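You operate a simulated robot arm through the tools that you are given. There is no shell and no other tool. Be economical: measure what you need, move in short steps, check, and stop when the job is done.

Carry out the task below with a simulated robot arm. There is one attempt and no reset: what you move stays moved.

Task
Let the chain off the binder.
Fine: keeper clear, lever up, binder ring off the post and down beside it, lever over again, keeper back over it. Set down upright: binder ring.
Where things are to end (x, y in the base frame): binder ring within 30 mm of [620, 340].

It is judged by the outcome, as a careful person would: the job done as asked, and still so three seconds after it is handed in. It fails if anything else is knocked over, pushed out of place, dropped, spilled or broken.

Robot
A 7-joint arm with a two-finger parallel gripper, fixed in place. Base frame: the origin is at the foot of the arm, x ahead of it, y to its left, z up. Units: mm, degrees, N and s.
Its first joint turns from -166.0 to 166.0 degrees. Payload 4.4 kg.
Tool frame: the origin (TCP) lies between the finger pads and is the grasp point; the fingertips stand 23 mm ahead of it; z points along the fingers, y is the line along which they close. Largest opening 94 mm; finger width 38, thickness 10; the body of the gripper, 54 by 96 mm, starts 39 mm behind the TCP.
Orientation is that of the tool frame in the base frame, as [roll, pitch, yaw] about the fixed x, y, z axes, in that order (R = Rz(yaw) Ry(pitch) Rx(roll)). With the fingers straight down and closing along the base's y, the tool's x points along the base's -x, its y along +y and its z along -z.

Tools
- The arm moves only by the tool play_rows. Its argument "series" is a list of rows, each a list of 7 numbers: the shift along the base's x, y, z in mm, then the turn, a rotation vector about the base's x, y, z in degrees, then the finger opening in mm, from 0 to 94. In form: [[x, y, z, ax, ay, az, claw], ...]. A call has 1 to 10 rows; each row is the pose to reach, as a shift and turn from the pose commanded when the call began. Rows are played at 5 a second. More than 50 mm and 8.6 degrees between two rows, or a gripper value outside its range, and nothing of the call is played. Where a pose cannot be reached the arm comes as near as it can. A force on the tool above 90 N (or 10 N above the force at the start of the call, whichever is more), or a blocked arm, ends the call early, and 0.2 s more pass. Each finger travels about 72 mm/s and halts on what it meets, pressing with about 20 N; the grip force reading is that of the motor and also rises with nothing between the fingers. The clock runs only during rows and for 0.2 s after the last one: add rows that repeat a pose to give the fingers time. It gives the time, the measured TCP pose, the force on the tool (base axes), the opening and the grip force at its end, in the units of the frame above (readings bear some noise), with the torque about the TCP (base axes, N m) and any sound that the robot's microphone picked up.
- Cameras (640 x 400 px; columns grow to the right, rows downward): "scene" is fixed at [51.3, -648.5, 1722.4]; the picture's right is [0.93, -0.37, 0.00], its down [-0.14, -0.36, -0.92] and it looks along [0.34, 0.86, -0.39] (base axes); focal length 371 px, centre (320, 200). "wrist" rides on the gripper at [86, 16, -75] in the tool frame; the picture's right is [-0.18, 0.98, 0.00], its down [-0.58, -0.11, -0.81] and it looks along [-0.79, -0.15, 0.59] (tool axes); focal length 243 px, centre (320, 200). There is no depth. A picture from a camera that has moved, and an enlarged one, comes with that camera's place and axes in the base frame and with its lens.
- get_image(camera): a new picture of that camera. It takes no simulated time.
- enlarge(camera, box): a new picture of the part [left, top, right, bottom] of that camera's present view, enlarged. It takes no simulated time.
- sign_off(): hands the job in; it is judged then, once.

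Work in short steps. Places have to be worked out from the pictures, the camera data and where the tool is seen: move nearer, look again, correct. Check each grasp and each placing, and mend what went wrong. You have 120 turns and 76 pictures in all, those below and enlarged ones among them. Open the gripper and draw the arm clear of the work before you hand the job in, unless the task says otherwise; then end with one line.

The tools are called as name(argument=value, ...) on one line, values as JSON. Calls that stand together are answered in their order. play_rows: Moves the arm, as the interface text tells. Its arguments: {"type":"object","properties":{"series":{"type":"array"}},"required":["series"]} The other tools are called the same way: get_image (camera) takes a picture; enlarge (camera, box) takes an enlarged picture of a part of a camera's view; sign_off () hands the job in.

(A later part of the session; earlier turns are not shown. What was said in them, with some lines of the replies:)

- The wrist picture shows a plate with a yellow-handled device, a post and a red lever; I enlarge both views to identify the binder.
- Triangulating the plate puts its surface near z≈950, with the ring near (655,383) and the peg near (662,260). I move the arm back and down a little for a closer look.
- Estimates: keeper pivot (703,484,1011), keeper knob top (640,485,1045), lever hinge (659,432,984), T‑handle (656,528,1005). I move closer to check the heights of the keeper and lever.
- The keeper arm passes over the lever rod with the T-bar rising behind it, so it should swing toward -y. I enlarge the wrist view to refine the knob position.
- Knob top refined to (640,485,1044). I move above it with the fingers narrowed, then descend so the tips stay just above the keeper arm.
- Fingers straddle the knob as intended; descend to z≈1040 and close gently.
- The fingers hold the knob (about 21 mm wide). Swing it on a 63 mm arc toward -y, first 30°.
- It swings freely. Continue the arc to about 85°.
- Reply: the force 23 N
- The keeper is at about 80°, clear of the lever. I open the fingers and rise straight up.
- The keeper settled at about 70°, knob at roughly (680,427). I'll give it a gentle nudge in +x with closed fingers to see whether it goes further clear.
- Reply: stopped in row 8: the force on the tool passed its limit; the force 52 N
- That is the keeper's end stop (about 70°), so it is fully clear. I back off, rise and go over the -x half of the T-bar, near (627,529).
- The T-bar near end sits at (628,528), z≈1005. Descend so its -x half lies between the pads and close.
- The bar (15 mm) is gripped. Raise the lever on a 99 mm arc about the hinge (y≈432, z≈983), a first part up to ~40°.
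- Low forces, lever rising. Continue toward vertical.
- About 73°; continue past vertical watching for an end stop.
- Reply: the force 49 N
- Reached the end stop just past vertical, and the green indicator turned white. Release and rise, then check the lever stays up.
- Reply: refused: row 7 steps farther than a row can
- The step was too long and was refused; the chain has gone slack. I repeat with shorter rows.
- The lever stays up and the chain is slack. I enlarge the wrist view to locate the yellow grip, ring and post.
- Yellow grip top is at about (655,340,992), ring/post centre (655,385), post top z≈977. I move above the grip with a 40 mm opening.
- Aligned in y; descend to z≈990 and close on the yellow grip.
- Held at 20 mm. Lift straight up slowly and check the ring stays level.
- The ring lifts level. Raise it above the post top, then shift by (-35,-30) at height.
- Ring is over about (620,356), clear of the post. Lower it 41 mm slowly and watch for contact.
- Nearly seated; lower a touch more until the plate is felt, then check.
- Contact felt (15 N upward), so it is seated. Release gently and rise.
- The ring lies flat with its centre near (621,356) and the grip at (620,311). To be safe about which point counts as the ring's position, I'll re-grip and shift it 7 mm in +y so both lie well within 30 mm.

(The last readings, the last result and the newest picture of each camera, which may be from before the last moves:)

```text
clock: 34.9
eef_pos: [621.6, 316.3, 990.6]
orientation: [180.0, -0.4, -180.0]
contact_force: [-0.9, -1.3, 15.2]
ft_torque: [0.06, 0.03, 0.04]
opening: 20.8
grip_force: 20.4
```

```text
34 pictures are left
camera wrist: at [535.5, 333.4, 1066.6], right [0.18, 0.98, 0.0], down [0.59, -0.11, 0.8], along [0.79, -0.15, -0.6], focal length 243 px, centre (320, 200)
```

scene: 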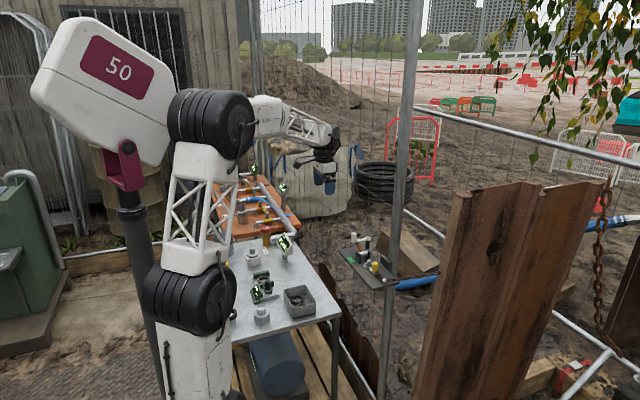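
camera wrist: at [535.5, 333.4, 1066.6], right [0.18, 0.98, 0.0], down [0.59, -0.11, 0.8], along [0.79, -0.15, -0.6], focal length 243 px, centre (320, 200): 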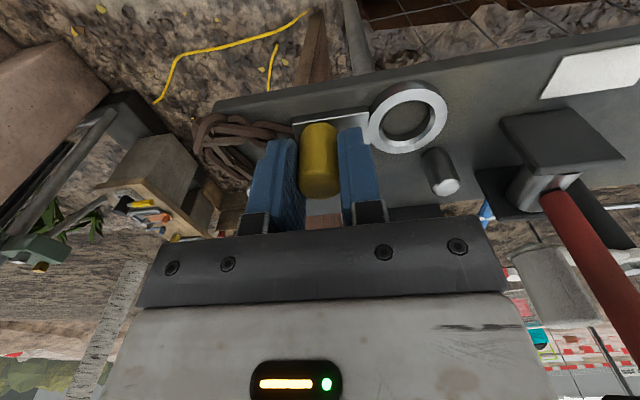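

Seated again (15 N contact). Release, rise well clear, and move over the raised T-bar at about (628,429).

play_rows(series=[[0, 0, 1.5, 0, 0, 0, 22], [0, 0, 1.5, 0, 0, 0, 32], [0, 0, 1.5, 0, 0, 0, 42], [0, 0, 20, 0, 0, 0, 42], [0, 0, 60, 0, 0, 0, 42], [0, 0, 105, 0, 0, 0, 42], [0, 10, 150, 0, 0, 0, 40], [0, 45, 155, 0, 0, 0, 40], [3, 85, 155, 0, 0, 0, 40], [6, 113, 155, 0, 0, 0, 40]])

get_image(camera="wrist")

enlarge(camera="scene", box=[330, 190, 435, 260])

enlarge(camera="scene", box=[345, 230, 435, 290])

```text
clock: 37.1
eef_pos: [627.6, 431.4, 1145.5]
orientation: [-179.8, -0.4, 180.0]
contact_force: [-0.3, -0.4, -1.4]
ft_torque: [-0.02, -0.01, 0.02]
opening: 40.0
grip_force: 0.0
```

```text
33 pictures are left
camera wrist: at [541.2, 446.8, 1221.0], right [0.18, 0.98, 0.0], down [0.59, -0.11, 0.8], along [0.79, -0.15, -0.6], focal length 243 px, centre (320, 200)
```

wrist: 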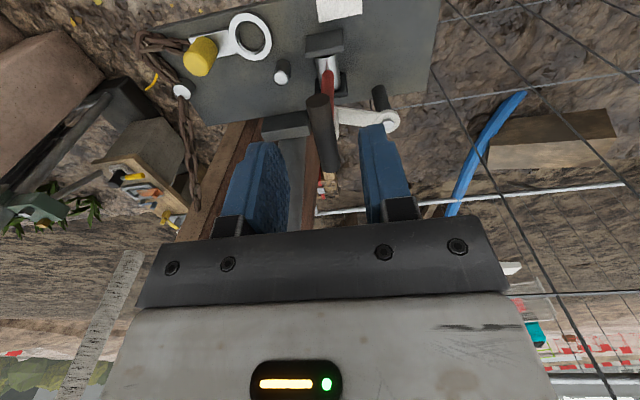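

```text
5.71 times, centred on (382, 225) of scene
camera zoom: at [51.3, -648.5, 1722.4], right [0.93, -0.37, 0.0], down [-0.14, -0.36, -0.92], along [0.34, 0.86, -0.39], focal length 2121 px, centre (-37, 57)
```

zoom: 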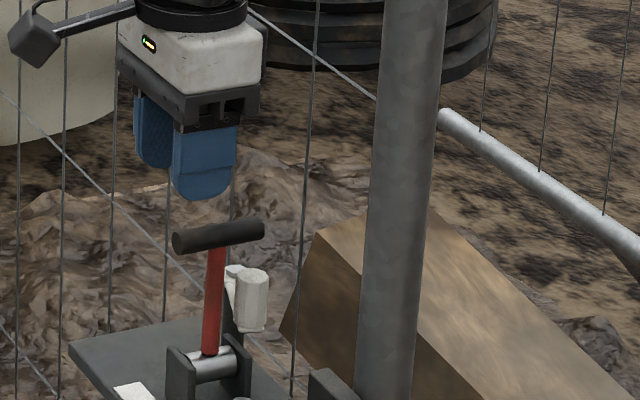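

```text
6.67 times, centred on (390, 260) of scene
camera zoom: at [51.3, -648.5, 1722.4], right [0.93, -0.37, 0.0], down [-0.14, -0.36, -0.92], along [0.34, 0.86, -0.39], focal length 2475 px, centre (-147, -200)
```

zoom: 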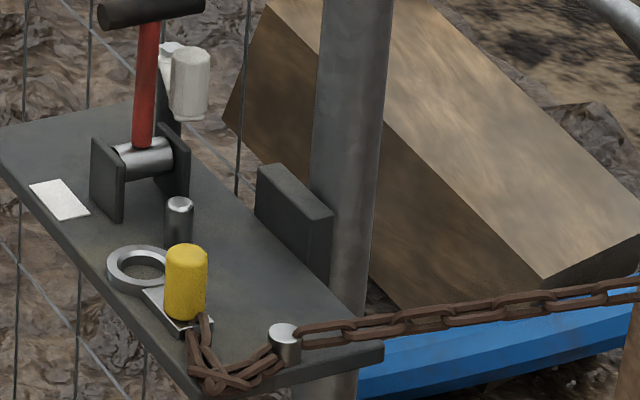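

The ring sits flat beside the post. The T-bar is at (625..,429); descend to z≈1081 and grip it.

play_rows(series=[[0, -2, -25, 0, 0, 0, 40], [0, -2, -50, 0, 0, 0, 40], [0, -2, -64, 0, 0, 0, 40], [0, -2, -64, 0, 0, 0, 25], [0, -2, -64, 0, 0, 0, 12], [0, -2, -64, 0, 0, 0, 12]])

```text
clock: 38.5
eef_pos: [627.9, 429.3, 1080.4]
orientation: [-179.9, -0.4, -180.0]
contact_force: [1.7, 4.4, -1.7]
ft_torque: [0.06, -0.04, 0.04]
opening: 15.4
grip_force: 44.8
```

Gripped. Lower the lever back along the same arc, first half.

play_rows(series=[[0, 5.6, 0, 0, 0, 0, 12], [0, 11.3, -0.3, 0, 0, 0, 12], [0, 17.3, -1, 0, 0, 0, 12], [0, 23.2, -2.1, 0, 0, 0, 12], [0, 29, -3.5, 0, 0, 0, 12], [0, 34.8, -5.3, 0, 0, 0, 12], [0, 40.4, -7.4, 0, 0, 0, 12], [0, 45.9, -9.9, 0, 0, 0, 12], [0, 51.2, -12.7, 0, 0, 0, 12], [0, 56.3, -15.8, 0, 0, 0, 12]])

```text
clock: 40.7
eef_pos: [626.7, 485.7, 1064.9]
orientation: [-179.7, -0.4, -179.9]
contact_force: [7.4, -2.4, 2.6]
ft_torque: [-0.33, 0.05, -0.05]
opening: 15.6
grip_force: 45.4
```

Continue down to the rest angle.

play_rows(series=[[0, 5, -3.4, 0, 0, 0, 12], [0, 9.7, -7.1, 0, 0, 0, 12], [0, 14.2, -11.1, 0, 0, 0, 12], [0, 18.4, -15.4, 0, 0, 0, 12], [0, 22.4, -19.9, 0, 0, 0, 12], [0, 26.1, -24.7, 0, 0, 0, 12], [0, 29.5, -29.7, 0, 0, 0, 12], [0, 32.6, -34.8, 0, 0, 0, 12], [0, 35.3, -40.2, 0, 0, 0, 12], [0, 37.7, -45.7, 0, 0, 0, 12]])

play_rows(series=[[0, 1.7, -4.5, 0, 0, 0, 12], [0, 3.2, -9, 0, 0, 0, 12], [0, 4.3, -13, 0, 0, 0, 12], [0, 4.8, -15.5, 0, 0, 0, 12]])

enlarge(camera="scene", box=[335, 215, 410, 265])

```text
clock: 42.9
eef_pos: [628.0, 522.8, 1020.3]
orientation: [-179.9, -0.3, -179.9]
contact_force: [0.5, 22.5, 14.3]
ft_torque: [-0.27, -0.24, 0.16]
opening: 15.7
grip_force: 45.5
```

```text
clock: 43.9
eef_pos: [627.1, 526.1, 1003.3]
orientation: [-179.8, -0.3, -180.0]
contact_force: [0.5, 16.0, 11.6]
ft_torque: [0.01, -0.05, 0.12]
opening: 19.1
grip_force: 7.5
```

```text
8.00 times, centred on (372, 240) of scene
camera zoom: at [51.3, -648.5, 1722.4], right [0.93, -0.37, 0.0], down [-0.14, -0.36, -0.92], along [0.34, 0.86, -0.39], focal length 2970 px, centre (-100, -120)
```

zoom: 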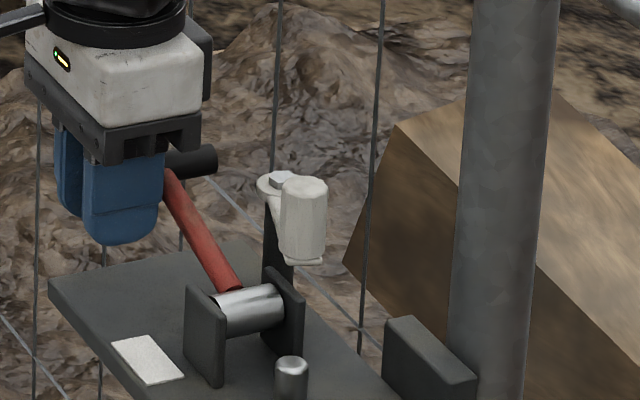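

The T-bar is back at its original image position. Release and rise, then compare with the starting picture.

play_rows(series=[[0, 0, 0, 0, 0, 0, 28], [0, 0, 0, 0, 0, 0, 40], [0, 0, 25, 0, 0, 0, 40], [0, 0, 60, 0, 0, 0, 40], [-20, -15, 90, 0, 0, 0, 40], [-50, -35, 110, 0, 0, 0, 40], [-75, -55, 120, 0, 0, 0, 40]])

get_image(camera="wrist")

enlarge(camera="scene", box=[340, 225, 400, 265])

```text
clock: 45.5
eef_pos: [550.0, 471.5, 1123.6]
orientation: [-179.7, -0.4, 180.0]
contact_force: [-0.9, 0.7, -0.1]
ft_torque: [0.0, -0.02, 0.01]
opening: 39.8
grip_force: 0.1
```

```text
29 pictures are left
camera wrist: at [463.6, 487.4, 1199.5], right [0.18, 0.98, -0.01], down [0.59, -0.11, 0.8], along [0.79, -0.15, -0.6], focal length 243 px, centre (320, 200)
```

wrist: 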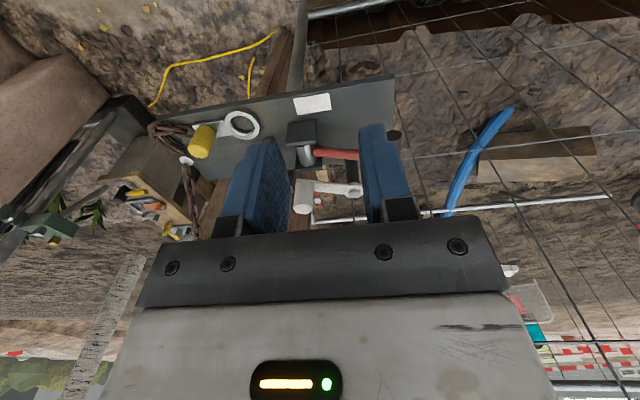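

```text
10.00 times, centred on (370, 245) of scene
camera zoom: at [51.3, -648.5, 1722.4], right [0.93, -0.37, 0.0], down [-0.14, -0.36, -0.92], along [0.34, 0.86, -0.39], focal length 3712 px, centre (-180, -250)
```

zoom: 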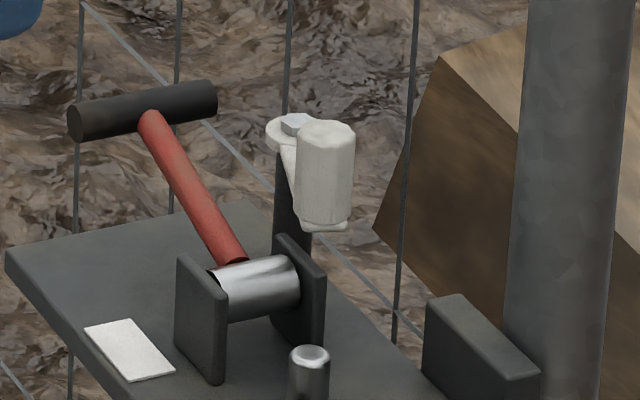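

The lever is exactly where it was at the start. Now the keeper: move over its knob at (681,427) and descend to grip it.

play_rows(series=[[35, -12, -5, 0, 0, 0, 45], [70, -25, -10, 0, 0, 0, 45], [105, -38, -15, 0, 0, 0, 45], [130.5, -44.8, -25, 0, 0, 0, 45], [130.5, -44.8, -50, 0, 0, 0, 45], [130.5, -44.8, -50, 0, 0, 0, 45]])

get_image(camera="wrist")

```text
clock: 46.9
eef_pos: [682.2, 426.6, 1073.1]
orientation: [-179.8, -0.3, 180.0]
contact_force: [0.0, -0.6, -0.7]
ft_torque: [0.02, -0.04, 0.01]
opening: 45.1
grip_force: 0.1
```

```text
27 pictures are left
camera wrist: at [595.8, 443.1, 1150.0], right [0.18, 0.98, 0.0], down [0.59, -0.11, 0.8], along [0.79, -0.15, -0.6], focal length 243 px, centre (320, 200)
```

wrist: 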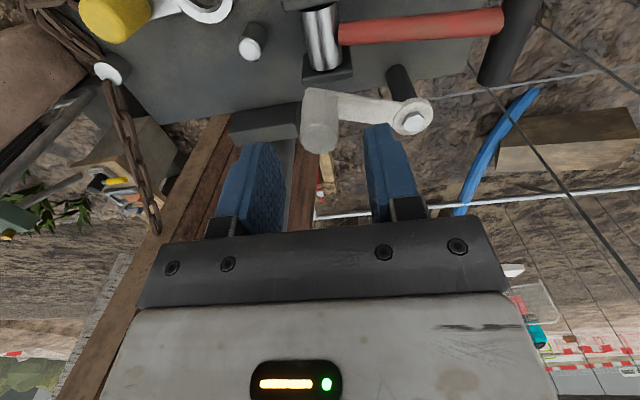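

Knob is centred between the fingers. Descend 31 mm and close.

play_rows(series=[[0, 0, -15, 0, 0, 0, 45], [0, 0, -31, 0, 0, 0, 45], [0, 0, -31, 0, 0, 0, 32], [0, 0, -31, 0, 0, 0, 20], [0, 0, -31, 0, 0, 0, 18]])

```text
clock: 48.1
eef_pos: [681.4, 426.0, 1041.7]
orientation: [-179.9, -0.4, -180.0]
contact_force: [-2.6, -9.3, 0.7]
ft_torque: [-0.07, 0.05, -0.04]
opening: 22.2
grip_force: 4.8
```

Gripped. Swing the keeper back along its arc, to about 20° short.

play_rows(series=[[-5, 2.1, 0, 0, 0, 0, 18], [-9.7, 4.5, 0, 0, 0, 0, 18], [-14.3, 7.4, 0, 0, 0, 0, 18], [-18.5, 10.7, 0, 0, 0, 0, 18], [-22.5, 14.3, 0, 0, 0, 0, 18], [-26.1, 18.3, 0, 0, 0, 0, 18], [-29.4, 22.5, 0, 0, 0, 0, 18], [-32.3, 27, 0, 0, 0, 0, 18], [-34.7, 31.8, 0, 0, 0, 0, 18], [-36.8, 36.8, 0, 0, 0, 0, 18]])

get_image(camera="wrist")

```text
clock: 50.3
eef_pos: [644.5, 464.4, 1042.5]
orientation: [-179.8, -0.3, -179.9]
contact_force: [-4.4, -9.1, 2.7]
ft_torque: [0.48, -0.2, -0.37]
opening: 21.2
grip_force: 45.3
```

```text
26 pictures are left
camera wrist: at [559.4, 480.8, 1118.7], right [0.18, 0.98, 0.0], down [0.59, -0.11, 0.8], along [0.79, -0.15, -0.6], focal length 243 px, centre (320, 200)
```

wrist: 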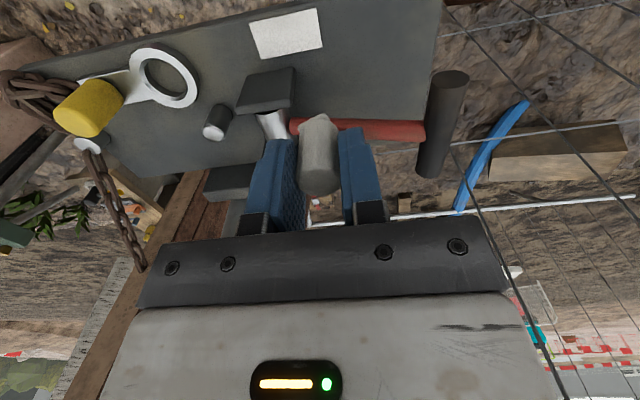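

Continue the last 20° to the original knob position.

play_rows(series=[[-1.6, 5.1, 0, 0, 0, 0, 18], [-2.8, 10.3, 0, 0, 0, 0, 18], [-3.5, 15.6, 0, 0, 0, 0, 18], [-3.7, 19, 0, 0, 0, 0, 18], [-3.7, 21.5, 0, 0, 0, 0, 18]])

enlarge(camera="scene", box=[340, 225, 400, 265])

```text
clock: 51.5
eef_pos: [642.2, 485.0, 1041.5]
orientation: [-179.9, -0.3, 179.9]
contact_force: [-6.4, -16.0, 2.6]
ft_torque: [0.08, -0.2, -0.38]
opening: 20.5
grip_force: 44.9
```

```text
10.00 times, centred on (370, 245) of scene
camera zoom: at [51.3, -648.5, 1722.4], right [0.93, -0.37, 0.0], down [-0.14, -0.36, -0.92], along [0.34, 0.86, -0.39], focal length 3712 px, centre (-180, -250)
```

zoom: 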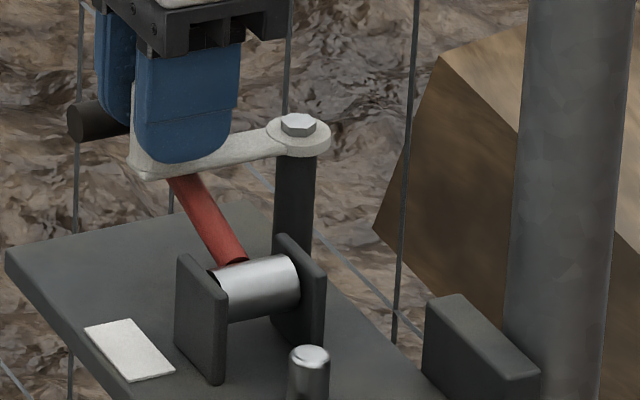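

The keeper arm lies as at the start. Release, rise and withdraw to a clear pose.

play_rows(series=[[0, 0, 0, 0, 0, 0, 32], [0, 0, 0, 0, 0, 0, 46], [0, 0, 20, 0, 0, 0, 46], [0, 0, 55, 0, 0, 0, 46], [-30, -5, 85, 0, 0, 0, 60], [-65, -15, 105, 0, 0, 0, 80], [-100, -25, 125, 0, 0, 0, 94], [-140, -35, 140, 0, 0, 0, 94], [-180, -40, 150, 0, 0, 0, 94]])

enlarge(camera="scene", box=[340, 220, 430, 280])

enlarge(camera="wrist", box=[220, 90, 440, 230])

enlarge(camera="scene", box=[340, 225, 400, 265])

```text
clock: 53.5
eef_pos: [461.9, 446.5, 1194.3]
orientation: [-179.8, -0.4, -180.0]
contact_force: [-0.8, -0.5, -0.8]
ft_torque: [0.05, -0.01, 0.01]
opening: 93.7
grip_force: 0.2
```

```text
6.67 times, centred on (385, 250) of scene
camera zoom: at [51.3, -648.5, 1722.4], right [0.93, -0.37, 0.0], down [-0.14, -0.36, -0.92], along [0.34, 0.86, -0.39], focal length 2475 px, centre (-113, -133)
```

zoom: 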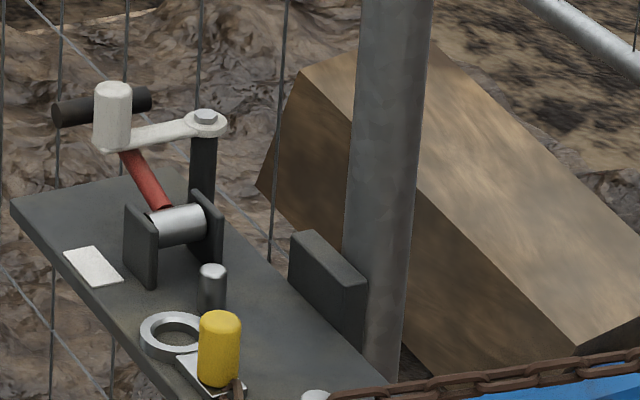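

```text
2.86 times, centred on (330, 160) of wrist
camera zoom: at [375.8, 462.4, 1269.6], right [0.18, 0.98, -0.01], down [0.59, -0.11, 0.8], along [0.79, -0.15, -0.6], focal length 693 px, centre (291, 314)
```

zoom: 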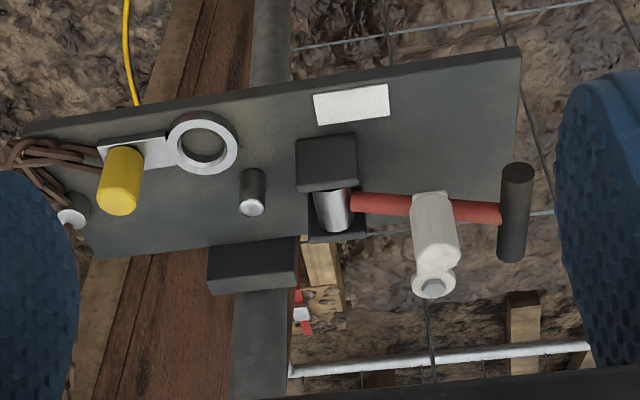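

```text
10.00 times, centred on (370, 245) of scene
camera zoom: at [51.3, -648.5, 1722.4], right [0.93, -0.37, 0.0], down [-0.14, -0.36, -0.92], along [0.34, 0.86, -0.39], focal length 3712 px, centre (-180, -250)
```

zoom: 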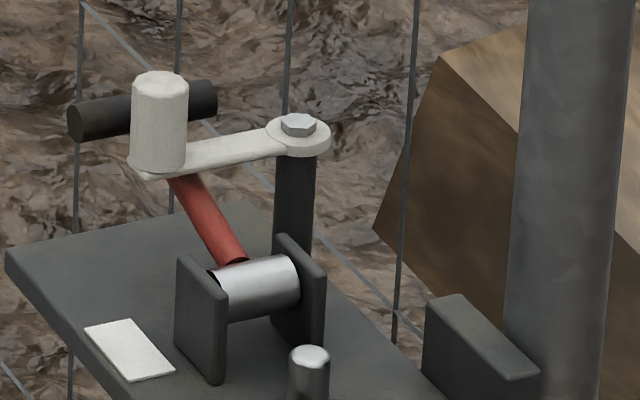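

The keeper, lever and handle match the starting picture. The ring lies flat beside the post, centre about (621,363), and the arm is clear, so I hand in.

sign_off()

```text
The job is handed in.
```

The chain is off the binder: the ring lies flat beside the post at about (621, 363), roughly 23 mm from the target, with the lever back over and the keeper back across it.
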